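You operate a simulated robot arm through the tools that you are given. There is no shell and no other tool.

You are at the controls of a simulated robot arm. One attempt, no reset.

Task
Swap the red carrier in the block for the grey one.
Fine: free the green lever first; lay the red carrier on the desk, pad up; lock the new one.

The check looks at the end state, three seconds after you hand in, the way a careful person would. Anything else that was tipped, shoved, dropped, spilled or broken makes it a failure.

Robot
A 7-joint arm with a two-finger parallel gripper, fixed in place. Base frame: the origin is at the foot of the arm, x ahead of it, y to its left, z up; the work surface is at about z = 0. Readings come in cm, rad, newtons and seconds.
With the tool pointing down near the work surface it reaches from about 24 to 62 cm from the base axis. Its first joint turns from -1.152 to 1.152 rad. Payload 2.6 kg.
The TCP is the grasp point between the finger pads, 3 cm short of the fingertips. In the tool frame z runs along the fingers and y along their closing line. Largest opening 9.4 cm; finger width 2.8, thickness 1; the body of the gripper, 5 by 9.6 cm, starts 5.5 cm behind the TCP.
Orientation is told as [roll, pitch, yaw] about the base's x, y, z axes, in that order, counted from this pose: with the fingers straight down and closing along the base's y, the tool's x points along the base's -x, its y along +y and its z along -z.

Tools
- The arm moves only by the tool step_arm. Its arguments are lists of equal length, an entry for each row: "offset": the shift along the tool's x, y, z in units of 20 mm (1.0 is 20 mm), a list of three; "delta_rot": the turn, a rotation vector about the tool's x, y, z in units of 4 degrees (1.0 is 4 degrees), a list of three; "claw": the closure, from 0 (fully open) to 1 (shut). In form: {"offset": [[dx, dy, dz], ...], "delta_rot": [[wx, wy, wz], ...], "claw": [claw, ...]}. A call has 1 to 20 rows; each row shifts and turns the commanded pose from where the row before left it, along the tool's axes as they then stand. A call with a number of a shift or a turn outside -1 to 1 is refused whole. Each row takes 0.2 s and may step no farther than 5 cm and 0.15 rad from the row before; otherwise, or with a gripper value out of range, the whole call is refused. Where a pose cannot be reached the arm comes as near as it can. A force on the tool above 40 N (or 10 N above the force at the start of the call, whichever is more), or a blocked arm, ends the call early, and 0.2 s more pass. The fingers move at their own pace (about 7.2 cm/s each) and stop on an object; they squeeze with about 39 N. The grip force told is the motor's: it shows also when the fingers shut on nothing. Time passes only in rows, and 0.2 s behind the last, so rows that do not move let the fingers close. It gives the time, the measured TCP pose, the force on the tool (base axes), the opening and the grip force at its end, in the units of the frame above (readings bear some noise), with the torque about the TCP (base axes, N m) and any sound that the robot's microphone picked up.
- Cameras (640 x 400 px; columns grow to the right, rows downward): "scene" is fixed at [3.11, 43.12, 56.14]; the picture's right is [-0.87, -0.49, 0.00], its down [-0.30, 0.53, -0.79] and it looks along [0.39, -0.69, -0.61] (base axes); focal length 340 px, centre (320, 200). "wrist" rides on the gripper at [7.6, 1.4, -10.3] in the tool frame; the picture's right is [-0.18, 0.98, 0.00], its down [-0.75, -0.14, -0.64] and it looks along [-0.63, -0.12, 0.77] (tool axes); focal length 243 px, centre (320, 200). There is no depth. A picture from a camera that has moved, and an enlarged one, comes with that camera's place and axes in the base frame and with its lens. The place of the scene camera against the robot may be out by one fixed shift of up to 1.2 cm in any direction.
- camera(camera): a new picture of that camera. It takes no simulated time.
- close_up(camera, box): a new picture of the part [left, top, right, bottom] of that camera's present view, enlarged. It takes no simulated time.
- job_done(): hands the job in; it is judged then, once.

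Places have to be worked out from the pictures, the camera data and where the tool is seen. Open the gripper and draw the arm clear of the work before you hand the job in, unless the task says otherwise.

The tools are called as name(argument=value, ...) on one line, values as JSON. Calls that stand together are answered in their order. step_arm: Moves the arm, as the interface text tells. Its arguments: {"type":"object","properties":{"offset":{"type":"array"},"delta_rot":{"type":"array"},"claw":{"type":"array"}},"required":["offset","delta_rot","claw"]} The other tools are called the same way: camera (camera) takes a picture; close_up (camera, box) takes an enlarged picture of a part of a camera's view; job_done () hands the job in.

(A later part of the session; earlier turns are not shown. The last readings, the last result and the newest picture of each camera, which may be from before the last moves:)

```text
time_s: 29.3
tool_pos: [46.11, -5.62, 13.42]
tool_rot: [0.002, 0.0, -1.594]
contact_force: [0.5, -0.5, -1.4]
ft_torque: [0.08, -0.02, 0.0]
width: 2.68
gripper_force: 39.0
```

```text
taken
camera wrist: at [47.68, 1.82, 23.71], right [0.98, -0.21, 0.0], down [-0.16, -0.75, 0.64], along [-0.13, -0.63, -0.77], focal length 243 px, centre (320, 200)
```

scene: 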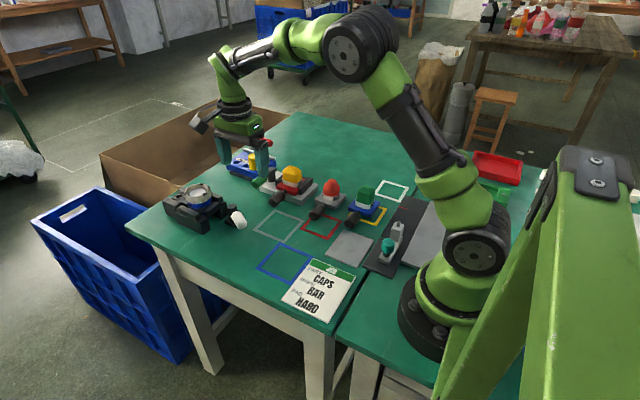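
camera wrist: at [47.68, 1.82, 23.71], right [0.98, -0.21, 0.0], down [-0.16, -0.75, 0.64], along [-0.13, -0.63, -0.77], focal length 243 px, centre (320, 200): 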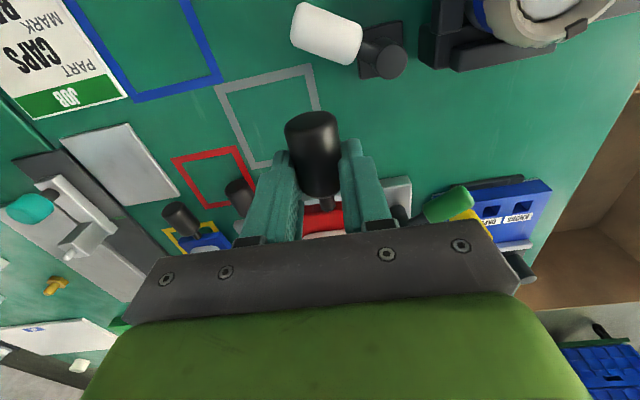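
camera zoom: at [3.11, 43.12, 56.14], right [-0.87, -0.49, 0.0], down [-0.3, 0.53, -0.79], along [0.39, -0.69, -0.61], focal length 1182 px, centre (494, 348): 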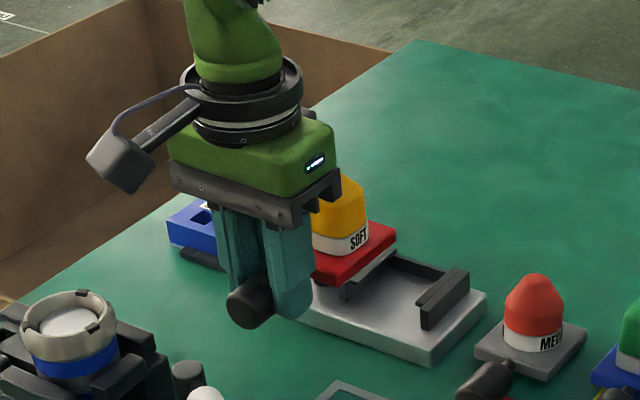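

No sag at all. I carry it over the now empty block toward the open desk area behind (target TCP about (42, −31)), with the plate bottom at z≈10.

step_arm(offset=[[-0.4, -0.05, 0], [-0.8, -0.11, 0], [-0.8, -0.11, 0], [-0.8, -0.11, 0], [-0.8, -0.11, 0], [-0.8, -0.11, 0], [-0.8, -0.11, 0], [-0.8, -0.11, 0], [-0.8, -0.11, 0], [-0.8, -0.11, 0], [-0.8, -0.11, 0], [-0.8, -0.11, 0], [-0.8, -0.11, 0], [-0.8, -0.11, 0], [-0.8, -0.11, 0], [-0.8, -0.11, 0], [-0.3, -0.05, 0]], delta_rot=[[0, 0, 0], [0, 0, 0], [0, 0, 0], [0, 0, 0], [0, 0, 0], [0, 0, 0], [0, 0, 0], [0, 0, 0], [0, 0, 0], [0, 0, 0], [0, 0, 0], [0, 0, 0], [0, 0, 0], [0, 0, 0], [0, 0, 0], [0, 0, 0], [0, 0, 0]], claw=[1, 1, 1, 1, 1, 1, 1, 1, 1, 1, 1, 1, 1, 1, 1, 1, 1])

camera(camera="scene")

camera(camera="wrist")

```text
time_s: 32.9
tool_pos: [42.13, -30.99, 13.39]
tool_rot: [0.001, 0.0, -1.595]
contact_force: [-0.1, 0.6, -1.7]
ft_torque: [0.1, -0.01, 0.0]
width: 2.65
gripper_force: 38.9
```

```text
taken
```

scene: 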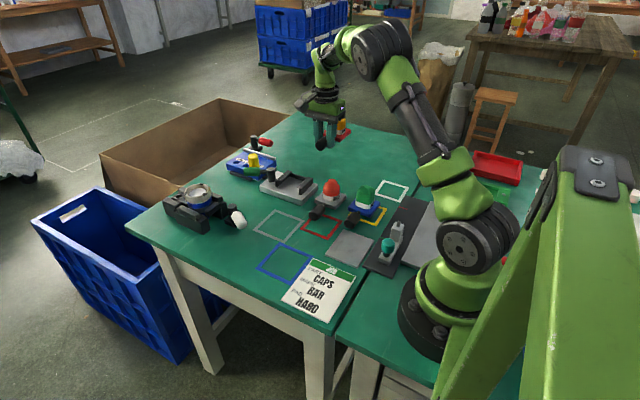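

```text
taken
camera wrist: at [43.68, -23.46, 23.56], right [0.98, -0.21, 0.0], down [-0.16, -0.75, 0.64], along [-0.13, -0.63, -0.77], focal length 243 px, centre (320, 200)
```

wrist: 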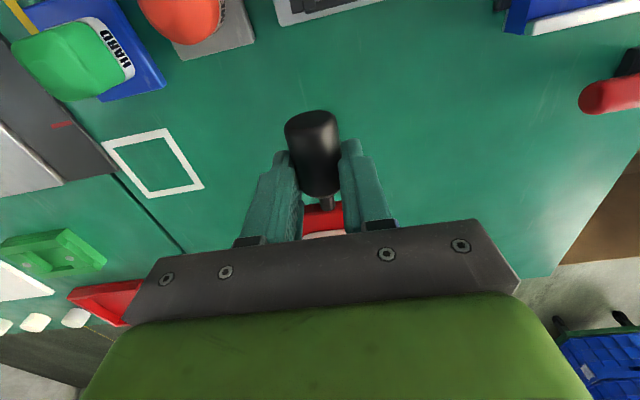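

The landing area is clear all around (plate centre will be about (42, −38.4), desk edge far beyond). I lower to just above the desk.

step_arm(offset=[[0, 0, 0.8], [0, 0, 0.8], [0, 0, 0.8], [0, 0, 0.8], [0, 0, 0.7], [0, 0, 0.5], [0, 0, 0.2], [0, 0, 0]], delta_rot=[[0, 0, 0], [0, 0, 0], [0, 0, 0], [0, 0, 0], [0, 0, 0], [0, 0, 0], [0, 0, 0], [0, 0, 0]], claw=[1, 1, 1, 1, 1, 1, 1, 1])

close_up(camera="scene", box=[280, 90, 380, 170])

```text
time_s: 34.7
tool_pos: [42.18, -30.85, 3.97]
tool_rot: [0.001, 0.0, -1.595]
contact_force: [0.7, 0.0, -1.4]
ft_torque: [0.05, -0.01, 0.0]
width: 2.67
gripper_force: 39.1
```

```text
5.00 times, centred on (330, 130) of scene
camera zoom: at [3.11, 43.12, 56.14], right [-0.87, -0.49, 0.0], down [-0.3, 0.53, -0.79], along [0.39, -0.69, -0.61], focal length 1700 px, centre (270, 550)
```

zoom: 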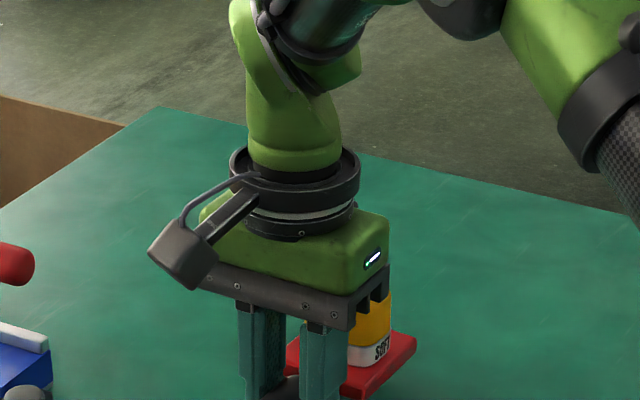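

Now I lower in 1 mm steps until I feel the desk.

step_arm(offset=[[0, 0, 0.05], [0, 0, 0.05], [0, 0, 0.05], [0, 0, 0]], delta_rot=[[0, 0, 0], [0, 0, 0], [0, 0, 0], [0, 0, 0]], claw=[1, 1, 1, 1])

```text
time_s: 35.7
tool_pos: [42.17, -31.0, 3.77]
tool_rot: [0.002, 0.001, -1.595]
contact_force: [0.0, -0.9, -2.6]
ft_torque: [0.12, -0.01, -0.05]
width: 2.66
gripper_force: 39.0
```

There is still no contact, so I continue down.

step_arm(offset=[[0, 0, 0.05], [0, 0, 0.05], [0, 0, 0]], delta_rot=[[0, 0, 0], [0, 0, 0], [0, 0, 0]], claw=[1, 1, 1])

close_up(camera="scene", box=[300, 130, 380, 180])

```text
time_s: 36.5
tool_pos: [42.21, -31.0, 3.63]
tool_rot: [0.002, 0.001, -1.596]
contact_force: [-0.4, -0.3, -1.7]
ft_torque: [0.08, 0.01, -0.03]
width: 2.67
gripper_force: 38.4
```

```text
8.00 times, centred on (340, 155) of scene
camera zoom: at [3.11, 43.12, 56.14], right [-0.87, -0.49, 0.0], down [-0.3, 0.53, -0.79], along [0.39, -0.69, -0.61], focal length 2719 px, centre (160, 560)
```

zoom: 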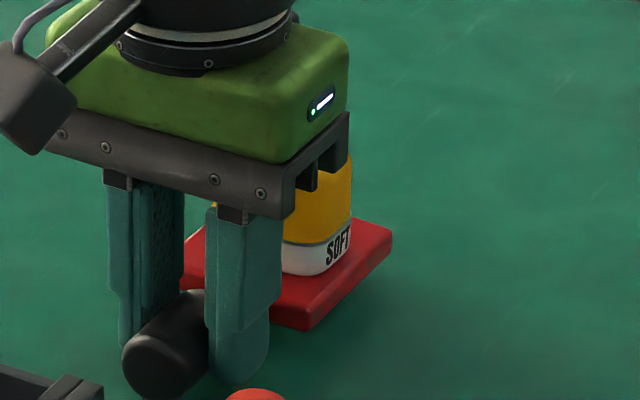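

The plate is still a little above the desk. Two more millimetre steps with readings.

step_arm(offset=[[0, 0, 0.05], [0, 0, 0.05], [0, 0, 0]], delta_rot=[[0, 0, 0], [0, 0, 0], [0, 0, 0]], claw=[1, 1, 1])

```text
time_s: 37.3
tool_pos: [42.32, -30.94, 3.43]
tool_rot: [0.002, -0.001, -1.595]
contact_force: [0.5, 0.6, -1.7]
ft_torque: [0.06, -0.01, -0.02]
width: 2.66
gripper_force: 39.0
```

No contact yet at z=3.43; I continue with one-millimetre rows.

step_arm(offset=[[0, 0, 0.05], [0, 0, 0.04], [0, 0, 0]], delta_rot=[[0, 0, 0], [0, 0, 0], [0, 0, 0]], claw=[1, 1, 1])

close_up(camera="scene", box=[300, 130, 380, 180])

```text
time_s: 38.1
tool_pos: [42.2, -30.92, 3.18]
tool_rot: [0.002, -0.001, -1.595]
contact_force: [0.3, -0.5, -1.2]
ft_torque: [0.08, -0.03, 0.01]
width: 2.66
gripper_force: 38.9
```

```text
8.00 times, centred on (340, 155) of scene
camera zoom: at [3.11, 43.12, 56.14], right [-0.87, -0.49, 0.0], down [-0.3, 0.53, -0.79], along [0.39, -0.69, -0.61], focal length 2719 px, centre (160, 560)
```

zoom: 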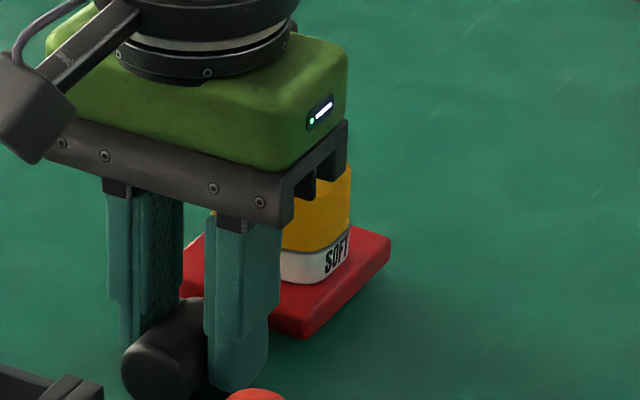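

There is no force change yet and the shadow shows the plate just above the desk. I go on in half-millimetre steps while watching the z force.

step_arm(offset=[[0, 0, 0.03], [0, 0, 0.03], [0, 0, 0]], delta_rot=[[0, 0, 0], [0, 0, 0], [0, 0, 0]], claw=[1, 1, 1])

```text
time_s: 38.9
tool_pos: [42.13, -31.02, 3.08]
tool_rot: [0.004, -0.001, -1.595]
contact_force: [0.7, 0.9, 4.2]
ft_torque: [0.02, -0.06, 0.06]
width: 2.67
gripper_force: 39.0
```

Contact is felt (+5 N change), close to the fingertips or handle. I check how the plate sits before releasing.

close_up(camera="scene", box=[310, 145, 360, 180])

close_up(camera="wrist", box=[240, 90, 400, 240])

```text
11.43 times, centred on (335, 162) of scene
camera zoom: at [3.1, 43.13, 56.13], right [-0.87, -0.49, 0.0], down [-0.3, 0.53, -0.79], along [0.39, -0.69, -0.61], focal length 3885 px, centre (149, 629)
```

zoom: 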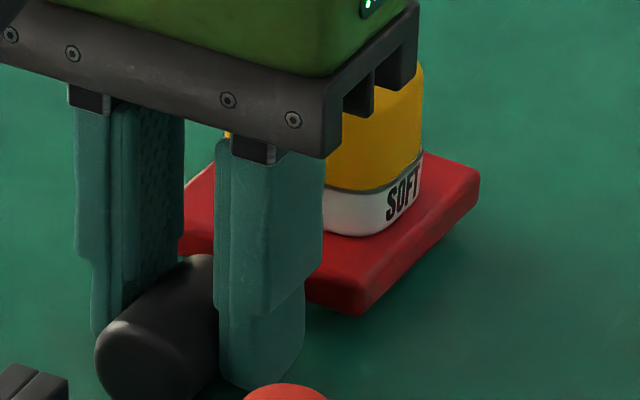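

```text
2.67 times, centred on (320, 165) of wrist
camera zoom: at [43.78, -23.53, 13.42], right [0.98, -0.21, 0.0], down [-0.16, -0.75, 0.64], along [-0.13, -0.63, -0.77], focal length 647 px, centre (320, 293)
```

zoom: 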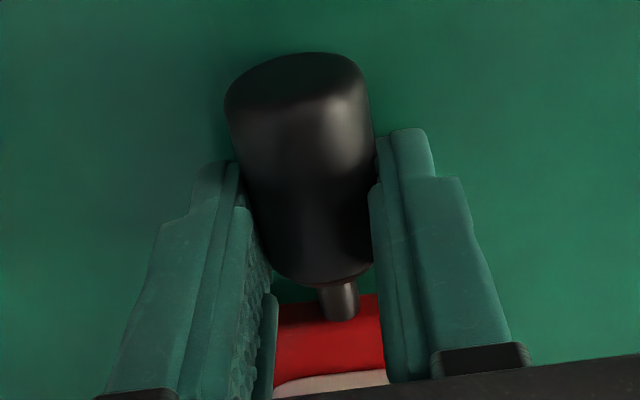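

The fingertips have reached the desk and the plate is within a couple of millimetres of it, so releasing is gentle. I open moderately and wait.

step_arm(offset=[[0, 0, -0.02], [0, 0, 0], [0, 0, 0], [0, 0, 0]], delta_rot=[[0, 0, 0], [0, 0, 0], [0, 0, 0], [0, 0, 0]], claw=[0.69, 0.6, 0.5, 0.4])

close_up(camera="scene", box=[310, 145, 360, 180])

close_up(camera="wrist", box=[240, 90, 400, 240])

```text
time_s: 39.9
tool_pos: [42.19, -31.0, 3.2]
tool_rot: [0.001, -0.001, -1.596]
contact_force: [-0.2, -0.7, -0.4]
ft_torque: [0.0, 0.0, -0.01]
width: 5.64
gripper_force: 0.1
```

```text
11.43 times, centred on (335, 162) of scene
camera zoom: at [3.11, 43.12, 56.14], right [-0.87, -0.49, 0.0], down [-0.3, 0.53, -0.79], along [0.39, -0.69, -0.61], focal length 3885 px, centre (149, 629)
```

zoom: 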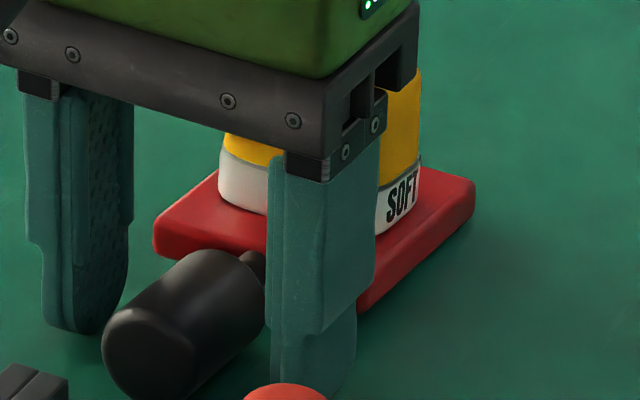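

```text
2.67 times, centred on (320, 165) of wrist
camera zoom: at [43.76, -23.48, 13.43], right [0.98, -0.21, 0.0], down [-0.16, -0.75, 0.64], along [-0.13, -0.63, -0.77], focal length 647 px, centre (320, 293)
```

zoom: 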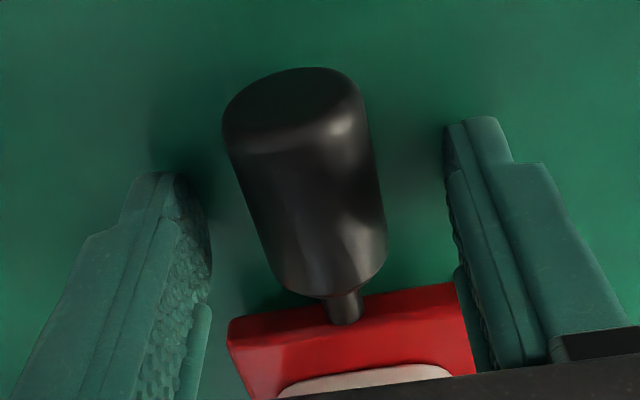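

The red carrier lies flat on the desk, pad up, handle free of the fingers. I rise straight up and look at it from above.

step_arm(offset=[[0, 0, -0.3], [0, 0, -0.6], [0, 0, -0.8], [0, 0, -0.8], [0, 0, -0.8], [0, 0, -0.8], [0, 0, -0.8], [0, 0, -0.8]], delta_rot=[[0, 0, 0], [0, 0, 0], [0, 0, 0], [0, 0, 0], [0, 0, 0], [0, 0, 0], [0, 0, 0], [0, 0, 0]], claw=[0.4, 0.4, 0.4, 0.4, 0.4, 0.4, 0.4, 0.4])

camera(camera="wrist")

close_up(camera="scene", box=[290, 120, 390, 190])

```text
time_s: 41.7
tool_pos: [42.09, -30.87, 14.71]
tool_rot: [0.001, -0.002, -1.595]
contact_force: [-0.3, 0.1, 0.2]
ft_torque: [0.0, -0.01, -0.05]
width: 5.65
gripper_force: 0.2
```

```text
taken
camera wrist: at [43.66, -23.41, 24.87], right [0.98, -0.21, 0.0], down [-0.16, -0.75, 0.64], along [-0.13, -0.63, -0.77], focal length 243 px, centre (320, 200)
```

wrist: 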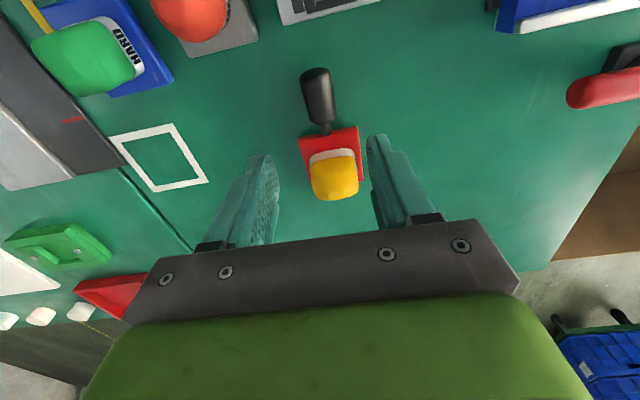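

```text
5.71 times, centred on (340, 155) of scene
camera zoom: at [3.11, 43.12, 56.14], right [-0.87, -0.49, 0.0], down [-0.3, 0.53, -0.79], along [0.39, -0.69, -0.61], focal length 1942 px, centre (206, 457)
```

zoom: 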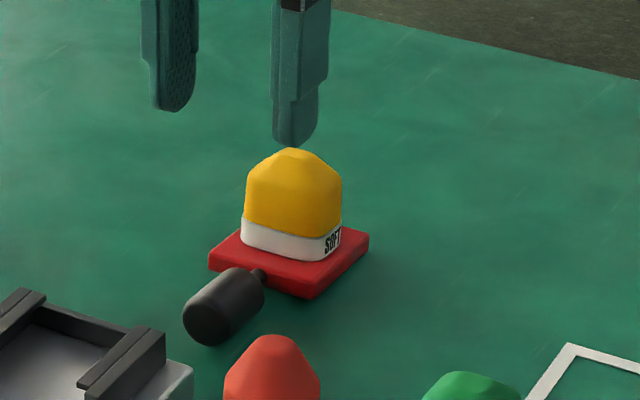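

Red carrier is down flat with the pad up, well clear of everything. Next I go above the grey carrier's handle (about (34.95, −14.3)).

step_arm(offset=[[0.74, -0.34, 0], [0.74, -0.34, 0], [0.74, -0.34, 0], [0.74, -0.34, 0], [0.74, -0.34, 0], [0.74, -0.34, 0], [0.74, -0.34, 0], [0.74, -0.34, 0], [0.74, -0.34, 0], [0.74, -0.34, 0], [0.74, -0.34, 0], [0, 0, 0.5], [0, 0, 0.5]], delta_rot=[[0, 0, 0], [0, 0, 0], [0, 0, 0], [0, 0, 0], [0, 0, 0], [0, 0, 0], [0, 0, 0], [0, 0, 0], [0, 0, 0], [0, 0, 0], [0, 0, 0], [0, 0, 0], [0, 0, 0]], claw=[0.4, 0.4, 0.4, 0.4, 0.4, 0.4, 0.4, 0.4, 0.4, 0.4, 0.4, 0.4, 0.4])

camera(camera="wrist")

close_up(camera="wrist", box=[200, 60, 420, 240])

close_up(camera="scene", box=[255, 150, 365, 230])

```text
time_s: 44.5
tool_pos: [35.01, -14.56, 12.55]
tool_rot: [0.002, -0.001, -1.596]
contact_force: [0.8, 0.1, 0.3]
ft_torque: [-0.01, 0.02, 0.0]
width: 5.64
gripper_force: 0.1
```

```text
taken
camera wrist: at [36.6, -6.96, 22.85], right [0.98, -0.21, 0.0], down [-0.16, -0.75, 0.64], along [-0.13, -0.63, -0.77], focal length 243 px, centre (320, 200)
```

wrist: 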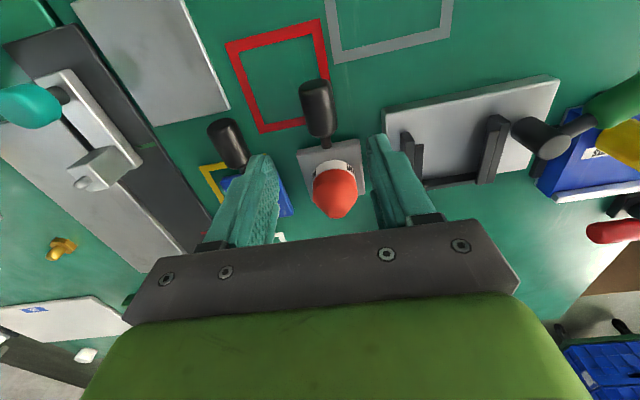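

```text
2.22 times, centred on (310, 150) of wrist
camera zoom: at [36.6, -6.96, 22.85], right [0.98, -0.21, 0.0], down [-0.16, -0.75, 0.64], along [-0.13, -0.63, -0.77], focal length 539 px, centre (342, 311)
```

zoom: 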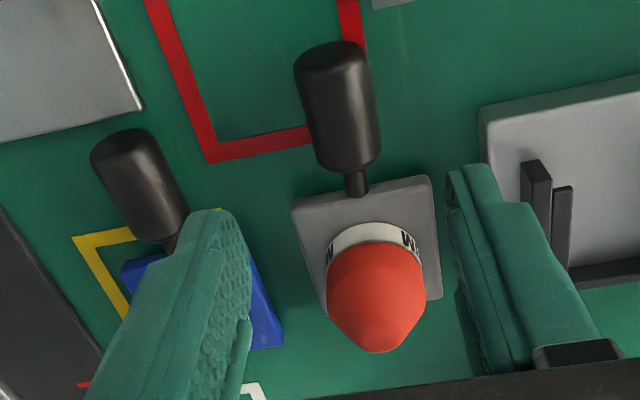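

```text
5.00 times, centred on (310, 190) of scene
camera zoom: at [3.11, 43.12, 56.14], right [-0.87, -0.49, 0.0], down [-0.3, 0.53, -0.79], along [0.39, -0.69, -0.61], focal length 1700 px, centre (370, 250)
```

zoom: 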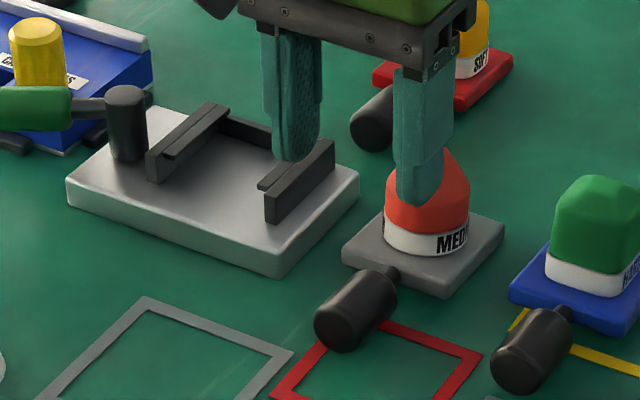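

The grey handle axis is at x≈35.05, aligned with the fingers within about 1°. I lower around it to z≈3.2 (tips about 2 mm above the desk).

step_arm(offset=[[-0.15, 0.01, 0], [0, 0, 0.75], [0, 0, 0.75], [0, 0, 0.75], [0, 0, 0.75], [0, 0, 0.75], [0, 0, 0.6], [0, 0, 0.27], [0, 0, 0]], delta_rot=[[0, 0, 0], [0, 0, 0], [0, 0, 0], [0, 0, 0], [0, 0, 0], [0, 0, 0], [0, 0, 0], [0, 0, 0], [0, 0, 0]], claw=[0.4, 0.4, 0.4, 0.4, 0.4, 0.4, 0.4, 0.4, 0.4])

close_up(camera="wrist", box=[200, 60, 420, 240])

close_up(camera="scene", box=[275, 160, 365, 230])

```text
time_s: 46.5
tool_pos: [35.29, -14.9, 3.28]
tool_rot: [0.002, 0.0, -1.595]
contact_force: [-0.6, -0.7, -0.1]
ft_torque: [0.04, -0.03, 0.01]
width: 5.64
gripper_force: 0.1
```

```text
2.22 times, centred on (310, 150) of wrist
camera zoom: at [36.72, -7.36, 13.55], right [0.98, -0.21, 0.0], down [-0.16, -0.75, 0.64], along [-0.13, -0.63, -0.77], focal length 539 px, centre (342, 311)
```

zoom: 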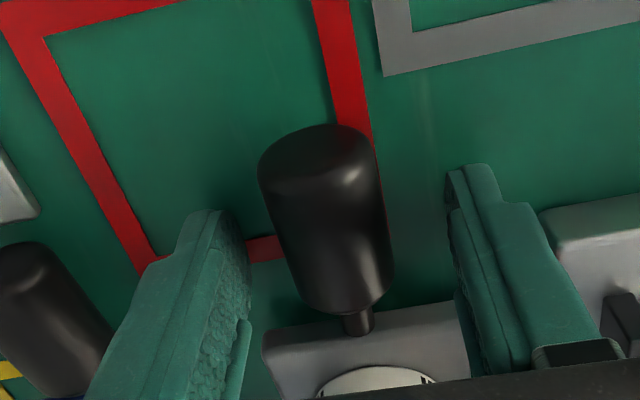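

```text
5.71 times, centred on (320, 195) of scene
camera zoom: at [3.11, 43.12, 56.14], right [-0.87, -0.49, 0.0], down [-0.3, 0.53, -0.79], along [0.39, -0.69, -0.61], focal length 1942 px, centre (320, 229)
```

zoom: 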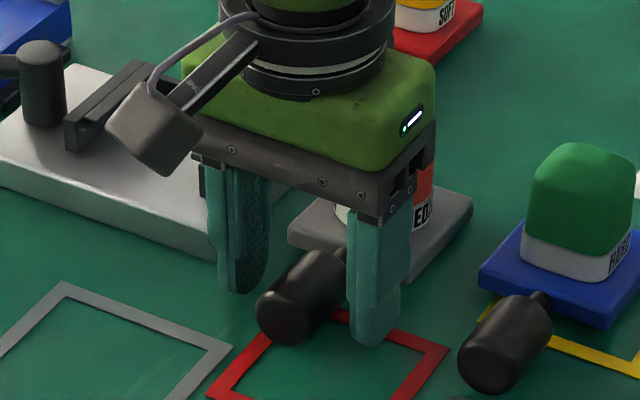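

The picture closely matches the red grasp view, with the handle just slightly to −x. I shift 1.3 mm and close on it.

step_arm(offset=[[0, -0.06, 0], [0, 0, 0], [0, 0, 0], [0, 0, 0], [0, 0, 0]], delta_rot=[[0, 0, 0], [0, 0, 0], [0, 0, 0], [0, 0, 0], [0, 0, 0]], claw=[0.5, 0.65, 0.75, 1, 1])

close_up(camera="wrist", box=[200, 60, 420, 240])

close_up(camera="scene", box=[275, 160, 365, 230])

```text
time_s: 47.7
tool_pos: [35.0, -14.9, 3.4]
tool_rot: [0.002, 0.0, -1.596]
contact_force: [-0.6, 0.3, -1.6]
ft_torque: [0.14, 0.01, -0.04]
width: 2.66
gripper_force: 39.2
```

```text
2.22 times, centred on (310, 150) of wrist
camera zoom: at [36.56, -7.33, 13.59], right [0.98, -0.21, 0.0], down [-0.16, -0.75, 0.64], along [-0.13, -0.63, -0.77], focal length 539 px, centre (342, 311)
```

zoom: 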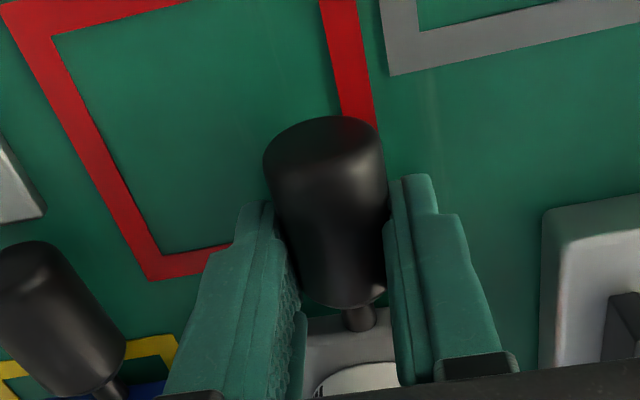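

```text
5.71 times, centred on (320, 195) of scene
camera zoom: at [3.11, 43.12, 56.14], right [-0.87, -0.49, 0.0], down [-0.3, 0.53, -0.79], along [0.39, -0.69, -0.61], focal length 1942 px, centre (320, 229)
```

zoom: 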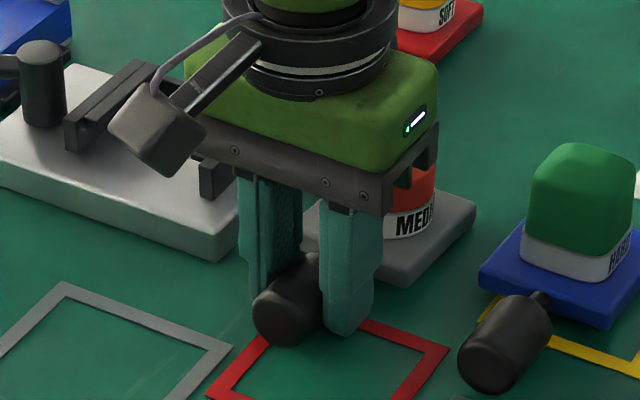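

Gripped symmetrically (2.66 cm, about 1.5 N weight). I lift it straight up and carry it to where the red carrier came out, in front of the block at about (46.1, −5.7).

step_arm(offset=[[0, 0, -0.3], [0, 0, -0.7], [0, 0, -0.8], [0, 0, -0.8], [0, 0, -0.8], [0, 0, -0.8], [0, 0, -0.8], [0.575, 0.68, 0], [0.575, 0.68, 0], [0.575, 0.68, 0], [0.575, 0.68, 0], [0.575, 0.68, 0], [0.575, 0.68, 0], [0.575, 0.68, 0], [0.575, 0.68, 0], [0, 0, 0]], delta_rot=[[0, 0, 0], [0, 0, 0], [0, 0, 0], [0, 0, 0], [0, 0, 0], [0, 0, 0], [0, 0, 0], [0, 0, 0], [0, 0, 0], [0, 0, 0], [0, 0, 0], [0, 0, 0], [0, 0, 0], [0, 0, 0], [0, 0, 0], [0, 0, 0]], claw=[1, 1, 1, 1, 1, 1, 1, 1, 1, 1, 1, 1, 1, 1, 1, 1])

close_up(camera="scene", box=[205, 100, 335, 215])

camera(camera="wrist")

```text
time_s: 51.1
tool_pos: [46.06, -5.91, 13.41]
tool_rot: [0.001, 0.001, -1.595]
contact_force: [-0.6, -1.0, -1.2]
ft_torque: [0.09, 0.0, 0.01]
width: 2.66
gripper_force: 38.9
```

```text
3.48 times, centred on (270, 158) of scene
camera zoom: at [3.11, 43.12, 56.14], right [-0.87, -0.49, 0.0], down [-0.3, 0.53, -0.79], along [0.39, -0.69, -0.61], focal length 1182 px, centre (494, 348)
```

zoom: 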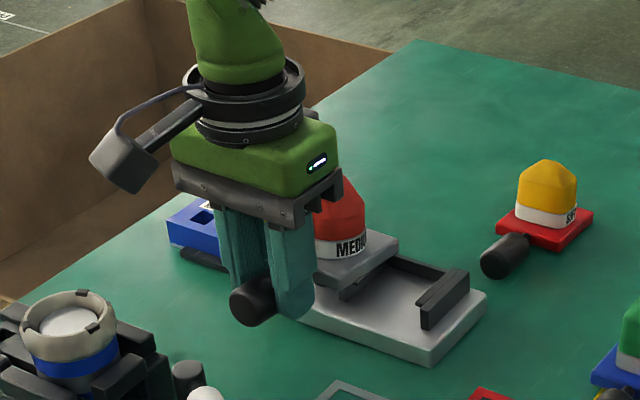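

```text
taken
camera wrist: at [47.67, 1.64, 23.62], right [0.98, -0.21, 0.0], down [-0.16, -0.75, 0.64], along [-0.13, -0.63, -0.77], focal length 243 px, centre (320, 200)
```

wrist: 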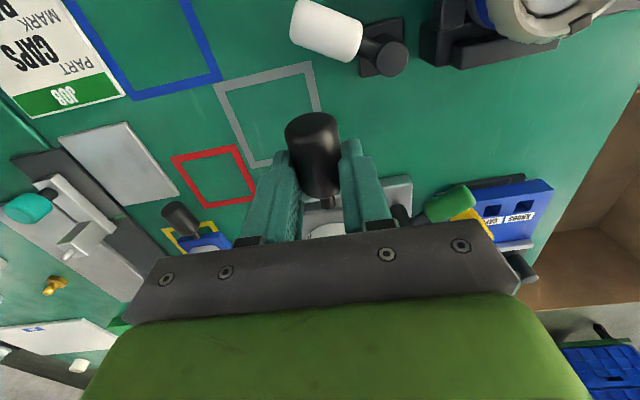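

In the scene picture the grey plate looks a bit lower relative to the handle than the red one did. I zoom in to see whether it is tilted.

close_up(camera="scene", box=[245, 140, 325, 200])

close_up(camera="wrist", box=[260, 100, 400, 240])

```text
6.67 times, centred on (285, 170) of scene
camera zoom: at [3.11, 43.12, 56.14], right [-0.87, -0.49, 0.0], down [-0.3, 0.53, -0.79], along [0.39, -0.69, -0.61], focal length 2266 px, centre (553, 400)
```

zoom: 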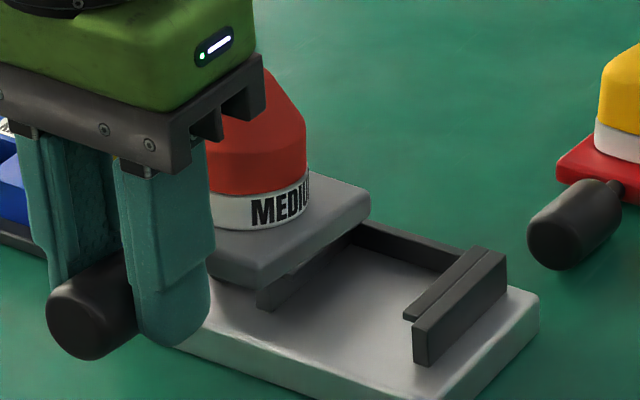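

```text
2.86 times, centred on (330, 170) of wrist
camera zoom: at [47.67, 1.64, 23.62], right [0.98, -0.21, 0.0], down [-0.16, -0.75, 0.64], along [-0.13, -0.63, -0.77], focal length 693 px, centre (291, 286)
```

zoom: 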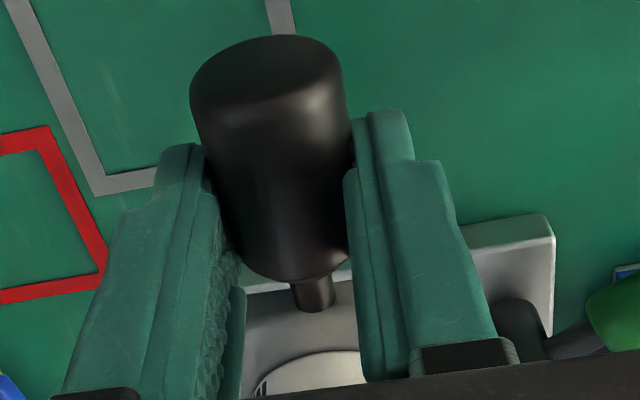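

The grey plate's side edge looks shallower than a level edge should. I zoom in further to measure the tilt.

close_up(camera="scene", box=[265, 155, 305, 185])

close_up(camera="scene", box=[235, 150, 285, 190])

```text
13.33 times, centred on (285, 170) of scene
camera zoom: at [3.11, 43.12, 56.14], right [-0.87, -0.49, 0.0], down [-0.3, 0.53, -0.79], along [0.39, -0.69, -0.61], focal length 4532 px, centre (787, 600)
```

zoom: 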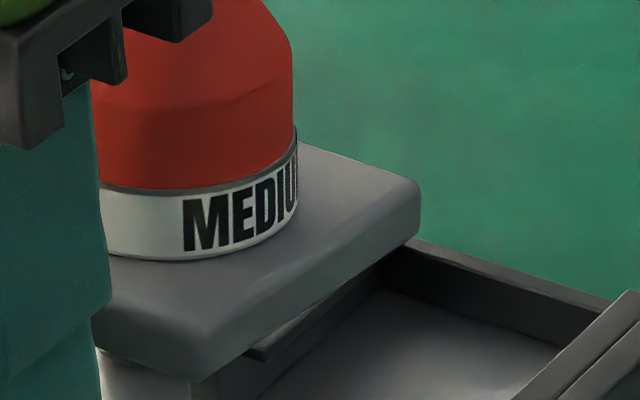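

```text
10.00 times, centred on (260, 170) of scene
camera zoom: at [3.11, 43.12, 56.14], right [-0.87, -0.49, 0.0], down [-0.3, 0.53, -0.79], along [0.39, -0.69, -0.61], focal length 3399 px, centre (920, 500)
```

zoom: 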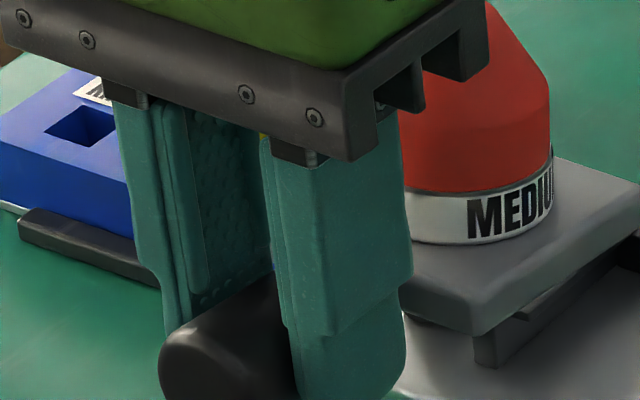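

The edge slope says the grey carrier sags about 5° at the rear (the handle was rotated slightly in the grip), while the red one hung level. I compensate by pitching the tool 5° about its y axis and check again.

step_arm(offset=[[0, 0, 0], [0, 0, 0], [0, 0, 0]], delta_rot=[[0, -0.7, 0], [0, -0.55, 0], [0, 0, 0]], claw=[1, 1, 1])

close_up(camera="scene", box=[265, 155, 305, 185])

close_up(camera="scene", box=[205, 100, 335, 215])

```text
time_s: 51.9
tool_pos: [46.07, -5.95, 13.14]
tool_rot: [0.002, -0.089, -1.597]
contact_force: [0.9, -0.3, -2.5]
ft_torque: [0.11, 0.0, -0.01]
width: 2.67
gripper_force: 39.2
```

```text
13.33 times, centred on (285, 170) of scene
camera zoom: at [3.11, 43.12, 56.14], right [-0.87, -0.49, 0.0], down [-0.3, 0.53, -0.79], along [0.39, -0.69, -0.61], focal length 4532 px, centre (787, 600)
```

zoom: 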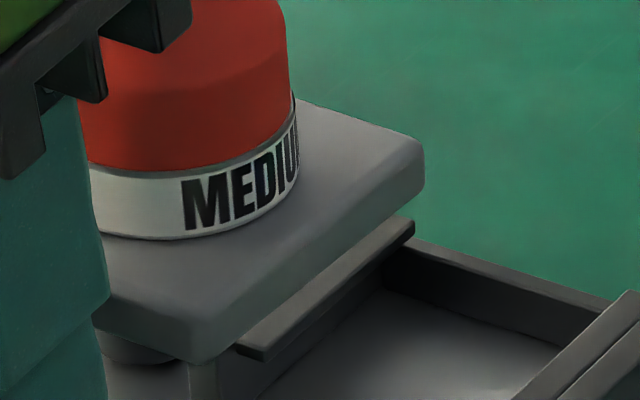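

```text
3.48 times, centred on (270, 158) of scene
camera zoom: at [3.11, 43.12, 56.14], right [-0.87, -0.49, 0.0], down [-0.3, 0.53, -0.79], along [0.39, -0.69, -0.61], focal length 1182 px, centre (494, 348)
```

zoom: 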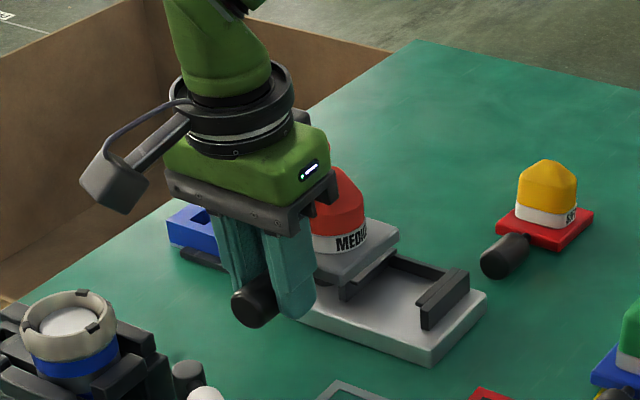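

The plate now looks level (edge slope matches prediction, and its rear corner coincides with where the red one was). Before insertion I check the block's slot more closely for yaw alignment.

close_up(camera="scene", box=[280, 165, 320, 195])

close_up(camera="scene", box=[255, 165, 325, 210])

camera(camera="wrist")

```text
13.33 times, centred on (300, 180) of scene
camera zoom: at [3.11, 43.12, 56.14], right [-0.87, -0.49, 0.0], down [-0.3, 0.53, -0.79], along [0.39, -0.69, -0.61], focal length 4532 px, centre (587, 467)
```

zoom: 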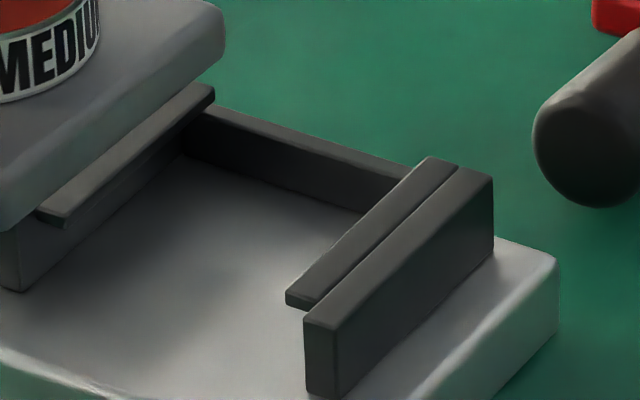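

```text
8.89 times, centred on (290, 188) of scene
camera zoom: at [3.11, 43.12, 56.14], right [-0.87, -0.49, 0.0], down [-0.3, 0.53, -0.79], along [0.39, -0.69, -0.61], focal length 3022 px, centre (587, 311)
```

zoom: 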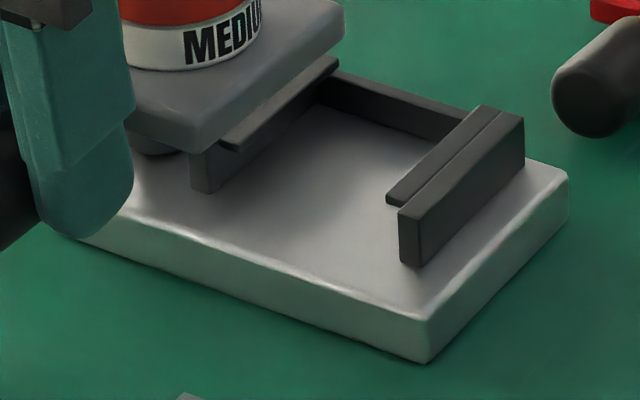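

```text
taken
camera wrist: at [47.71, 2.48, 22.85], right [0.98, -0.21, 0.02], down [-0.16, -0.69, 0.71], along [-0.13, -0.69, -0.71], focal length 243 px, centre (320, 200)
```

wrist: 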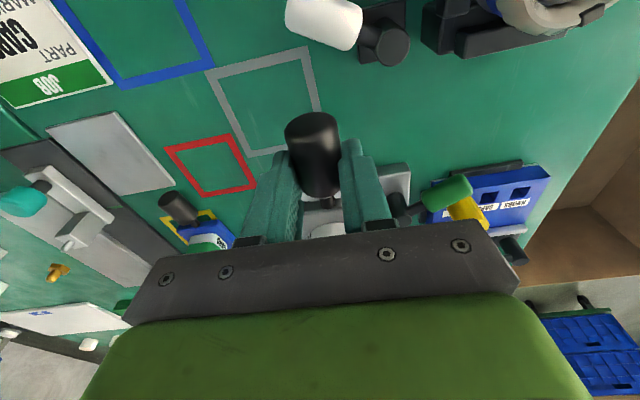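

The slot reads about 0–1° of yaw, so I turn the tool back about 0.8°, shift slightly toward +y, and lower straight down to just above slot height. I then compare the plate with the rails.

step_arm(offset=[[0.174, 0, -0.015], [0.0573, 0, 0.653], [0.0573, 0, 0.653], [0.0573, 0, 0.653], [0.0573, 0, 0.653], [0.0573, 0, 0.653], [0.0573, 0, 0.653], [0, 0, 0]], delta_rot=[[0, 0, -0.2], [0, 0, 0], [0, 0, 0], [0, 0, 0], [0, 0, 0], [0, 0, 0], [0, 0, 0], [0, 0, 0]], claw=[1, 1, 1, 1, 1, 1, 1, 1])

close_up(camera="scene", box=[255, 165, 325, 210])

close_up(camera="wrist", box=[260, 60, 420, 240])

```text
time_s: 53.7
tool_pos: [46.13, -5.68, 5.33]
tool_rot: [-0.001, -0.088, -1.581]
contact_force: [-0.3, -0.2, -2.2]
ft_torque: [0.12, 0.01, 0.01]
width: 2.66
gripper_force: 39.4
```

```text
8.89 times, centred on (290, 188) of scene
camera zoom: at [3.11, 43.12, 56.14], right [-0.87, -0.49, 0.0], down [-0.3, 0.53, -0.79], along [0.39, -0.69, -0.61], focal length 3022 px, centre (587, 311)
```

zoom: 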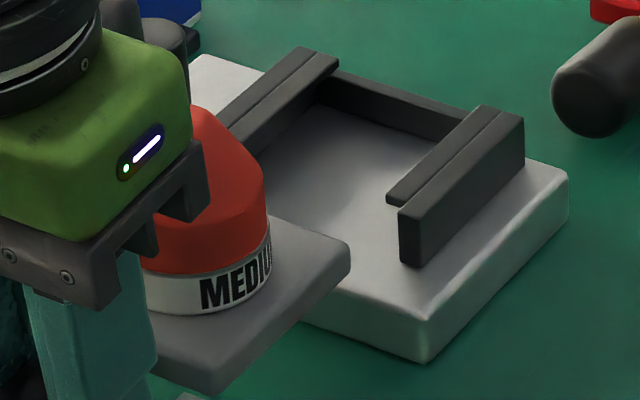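

```text
2.22 times, centred on (340, 150) of wrist
camera zoom: at [47.56, 2.8, 14.88], right [0.98, -0.19, 0.02], down [-0.15, -0.69, 0.71], along [-0.13, -0.69, -0.71], focal length 539 px, centre (276, 311)
```

zoom: 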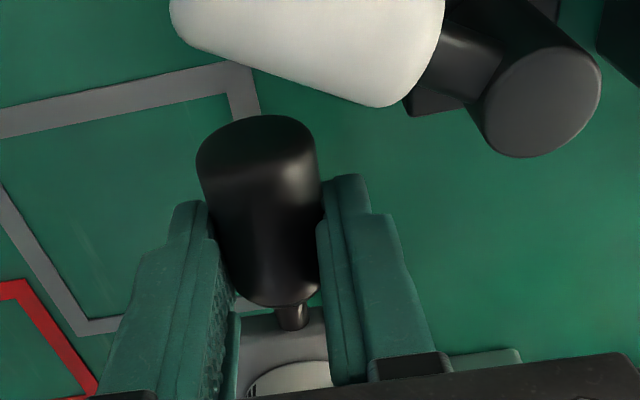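

The plate is level, in line with the slot, and still about 0.9 cm above the block top. I move 1.3 cm toward the rails (staying in front of them), then lower 0.6 cm and look again.

step_arm(offset=[[-0.22, 0, 0.019], [-0.22, 0, 0.019], [-0.21, 0, 0.019], [0.013, 0, 0.15], [0.013, 0, 0.15], [0, 0, 0]], delta_rot=[[0, 0, 0], [0, 0, 0], [0, 0, 0], [0, 0, 0], [0, 0, 0], [0, 0, 0]], claw=[1, 1, 1, 1, 1, 1])

close_up(camera="scene", box=[260, 170, 310, 205])

close_up(camera="scene", box=[255, 165, 325, 210])

```text
time_s: 55.1
tool_pos: [46.08, -6.8, 4.82]
tool_rot: [0.001, -0.087, -1.581]
contact_force: [-0.1, -0.6, -2.1]
ft_torque: [0.14, 0.0, 0.04]
width: 2.64
gripper_force: 38.8
```

```text
11.43 times, centred on (285, 188) of scene
camera zoom: at [3.11, 43.12, 56.14], right [-0.87, -0.49, 0.0], down [-0.3, 0.53, -0.79], along [0.39, -0.69, -0.61], focal length 3885 px, centre (720, 343)
```

zoom: 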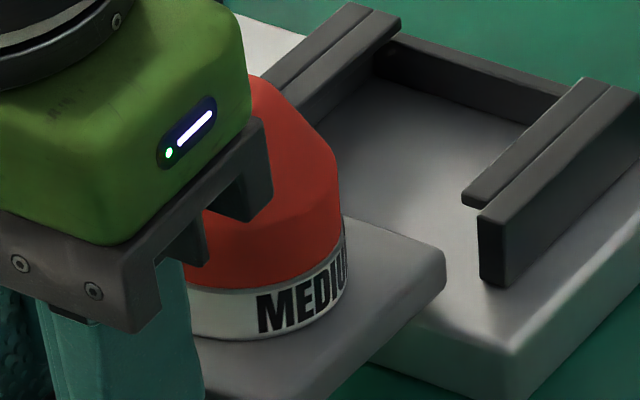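

```text
8.89 times, centred on (290, 188) of scene
camera zoom: at [3.11, 43.12, 56.14], right [-0.87, -0.49, 0.0], down [-0.3, 0.53, -0.79], along [0.39, -0.69, -0.61], focal length 3022 px, centre (587, 311)
```

zoom: 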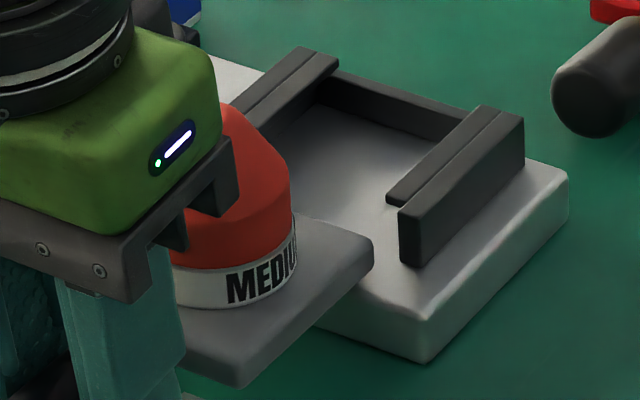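

The plate is level, aligned with the slot, and I estimate about 4 mm above the block top. I lower in 1 mm steps to feel the block surface.

step_arm(offset=[[0.004, 0, 0.05], [0.004, 0, 0.05], [0, 0, 0]], delta_rot=[[0, 0, 0], [0, 0, 0], [0, 0, 0]], claw=[1, 1, 1])

close_up(camera="scene", box=[260, 170, 310, 205])

```text
time_s: 55.9
tool_pos: [46.1, -6.85, 4.49]
tool_rot: [0.0, -0.088, -1.582]
contact_force: [0.5, 0.8, -1.9]
ft_torque: [0.13, -0.04, 0.02]
width: 2.66
gripper_force: 39.0
```

```text
11.43 times, centred on (285, 188) of scene
camera zoom: at [3.11, 43.12, 56.14], right [-0.87, -0.49, 0.0], down [-0.3, 0.53, -0.79], along [0.39, -0.69, -0.61], focal length 3885 px, centre (720, 343)
```

zoom: 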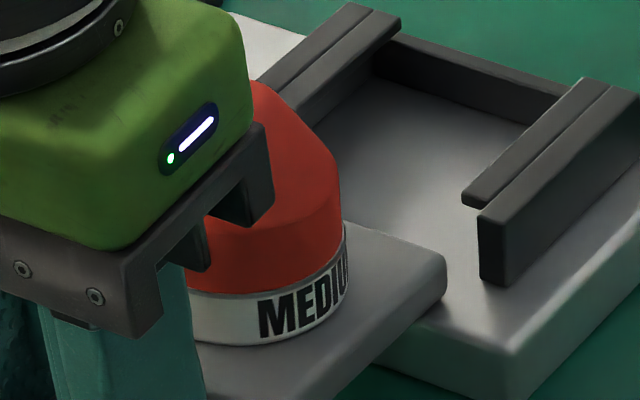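

No contact yet; two more millimetre steps.

step_arm(offset=[[0.004, 0, 0.05], [0, 0, 0]], delta_rot=[[0, 0, 0], [0, 0, 0]], claw=[1, 1])

step_arm(offset=[[0.004, 0, 0.05], [0, 0, 0]], delta_rot=[[0, 0, 0], [0, 0, 0]], claw=[1, 1])

close_up(camera="scene", box=[260, 170, 310, 205])

```text
time_s: 56.5
tool_pos: [46.08, -6.96, 4.45]
tool_rot: [0.0, -0.089, -1.582]
contact_force: [0.2, -0.1, -1.3]
ft_torque: [-0.06, 0.04, 0.08]
width: 2.67
gripper_force: 39.4
```

```text
time_s: 57.1
tool_pos: [46.09, -6.85, 4.44]
tool_rot: [0.002, -0.089, -1.581]
contact_force: [-3.3, 0.8, 9.6]
ft_torque: [-1.0, 0.1, -0.36]
width: 2.66
gripper_force: 39.4
```

```text
11.43 times, centred on (285, 188) of scene
camera zoom: at [3.1, 43.13, 56.13], right [-0.87, -0.49, 0.0], down [-0.3, 0.53, -0.79], along [0.39, -0.69, -0.61], focal length 3885 px, centre (720, 343)
```

zoom: 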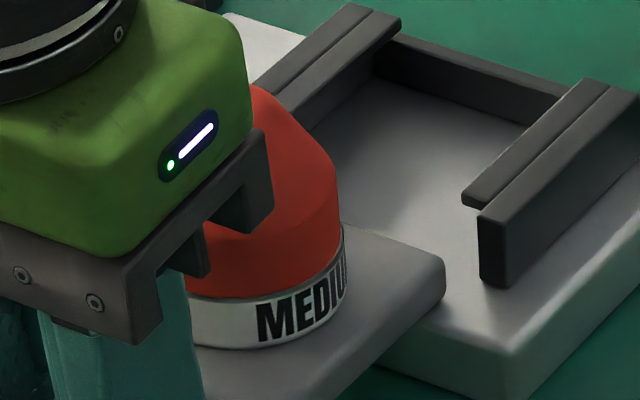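

Contact: the rear edge touched the block top (+11 N, lever arm about 9.8 cm). I raise 1.2 mm so it just floats, then slide toward −y in 3 mm steps into the rail mouth.

step_arm(offset=[[-0.005, 0, -0.06], [-0.15, 0, 0.013], [-0.15, 0, 0.013], [-0.15, 0, 0.013], [0, 0, 0]], delta_rot=[[0, 0, 0], [0, 0, 0], [0, 0, 0], [0, 0, 0], [0, 0, 0]], claw=[1, 1, 1, 1, 1])

close_up(camera="scene", box=[260, 170, 310, 205])

```text
time_s: 58.3
tool_pos: [46.06, -7.7, 4.54]
tool_rot: [0.001, -0.087, -1.582]
contact_force: [0.7, -0.6, -2.4]
ft_torque: [0.08, -0.02, 0.03]
width: 2.66
gripper_force: 39.1
```

```text
11.43 times, centred on (285, 188) of scene
camera zoom: at [3.11, 43.12, 56.14], right [-0.87, -0.49, 0.0], down [-0.3, 0.53, -0.79], along [0.39, -0.69, -0.61], focal length 3885 px, centre (720, 343)
```

zoom: 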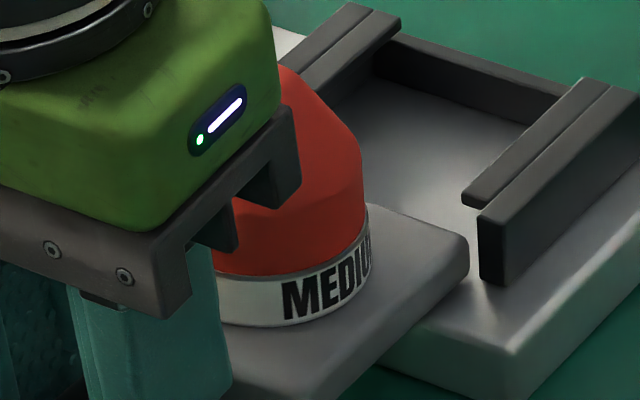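

The plate's rear corner sits about 2 mm inside the −x rail's inner face, right at the rail mouth. I push in slowly.

step_arm(offset=[[-0.12, 0, 0.0105], [-0.12, 0, 0.0105], [-0.12, 0, 0.0105], [0, 0, 0]], delta_rot=[[0, 0, 0], [0, 0, 0], [0, 0, 0], [0, 0, 0]], claw=[1, 1, 1, 1])

close_up(camera="scene", box=[260, 170, 310, 205])

```text
time_s: 59.3
tool_pos: [46.02, -8.45, 4.51]
tool_rot: [0.0, -0.087, -1.583]
contact_force: [-0.1, -0.2, -2.9]
ft_torque: [0.14, -0.03, 0.04]
width: 2.69
gripper_force: 38.6
```

```text
11.43 times, centred on (285, 188) of scene
camera zoom: at [3.11, 43.12, 56.14], right [-0.87, -0.49, 0.0], down [-0.3, 0.53, -0.79], along [0.39, -0.69, -0.61], focal length 3885 px, centre (720, 343)
```

zoom: 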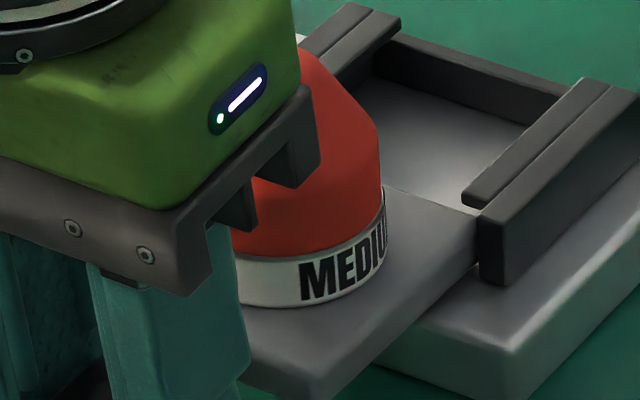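

It slides into the mouth under the lip with no force. I continue.

step_arm(offset=[[-0.15, 0, 0.013], [-0.15, 0, 0.013], [-0.15, 0, 0.013], [-0.15, 0, 0.013], [0, 0, 0]], delta_rot=[[0, 0, 0], [0, 0, 0], [0, 0, 0], [0, 0, 0], [0, 0, 0]], claw=[1, 1, 1, 1, 1])

close_up(camera="scene", box=[260, 165, 320, 205])

```text
time_s: 60.5
tool_pos: [45.9, -9.68, 4.6]
tool_rot: [0.0, -0.087, -1.582]
contact_force: [0.1, 0.6, -3.0]
ft_torque: [0.11, -0.01, 0.01]
width: 2.65
gripper_force: 38.7
```

```text
10.00 times, centred on (290, 185) of scene
camera zoom: at [3.11, 43.12, 56.14], right [-0.87, -0.49, 0.0], down [-0.3, 0.53, -0.79], along [0.39, -0.69, -0.61], focal length 3399 px, centre (620, 350)
```

zoom: 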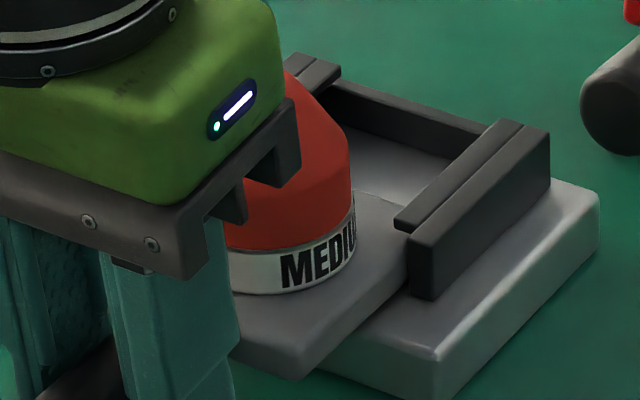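

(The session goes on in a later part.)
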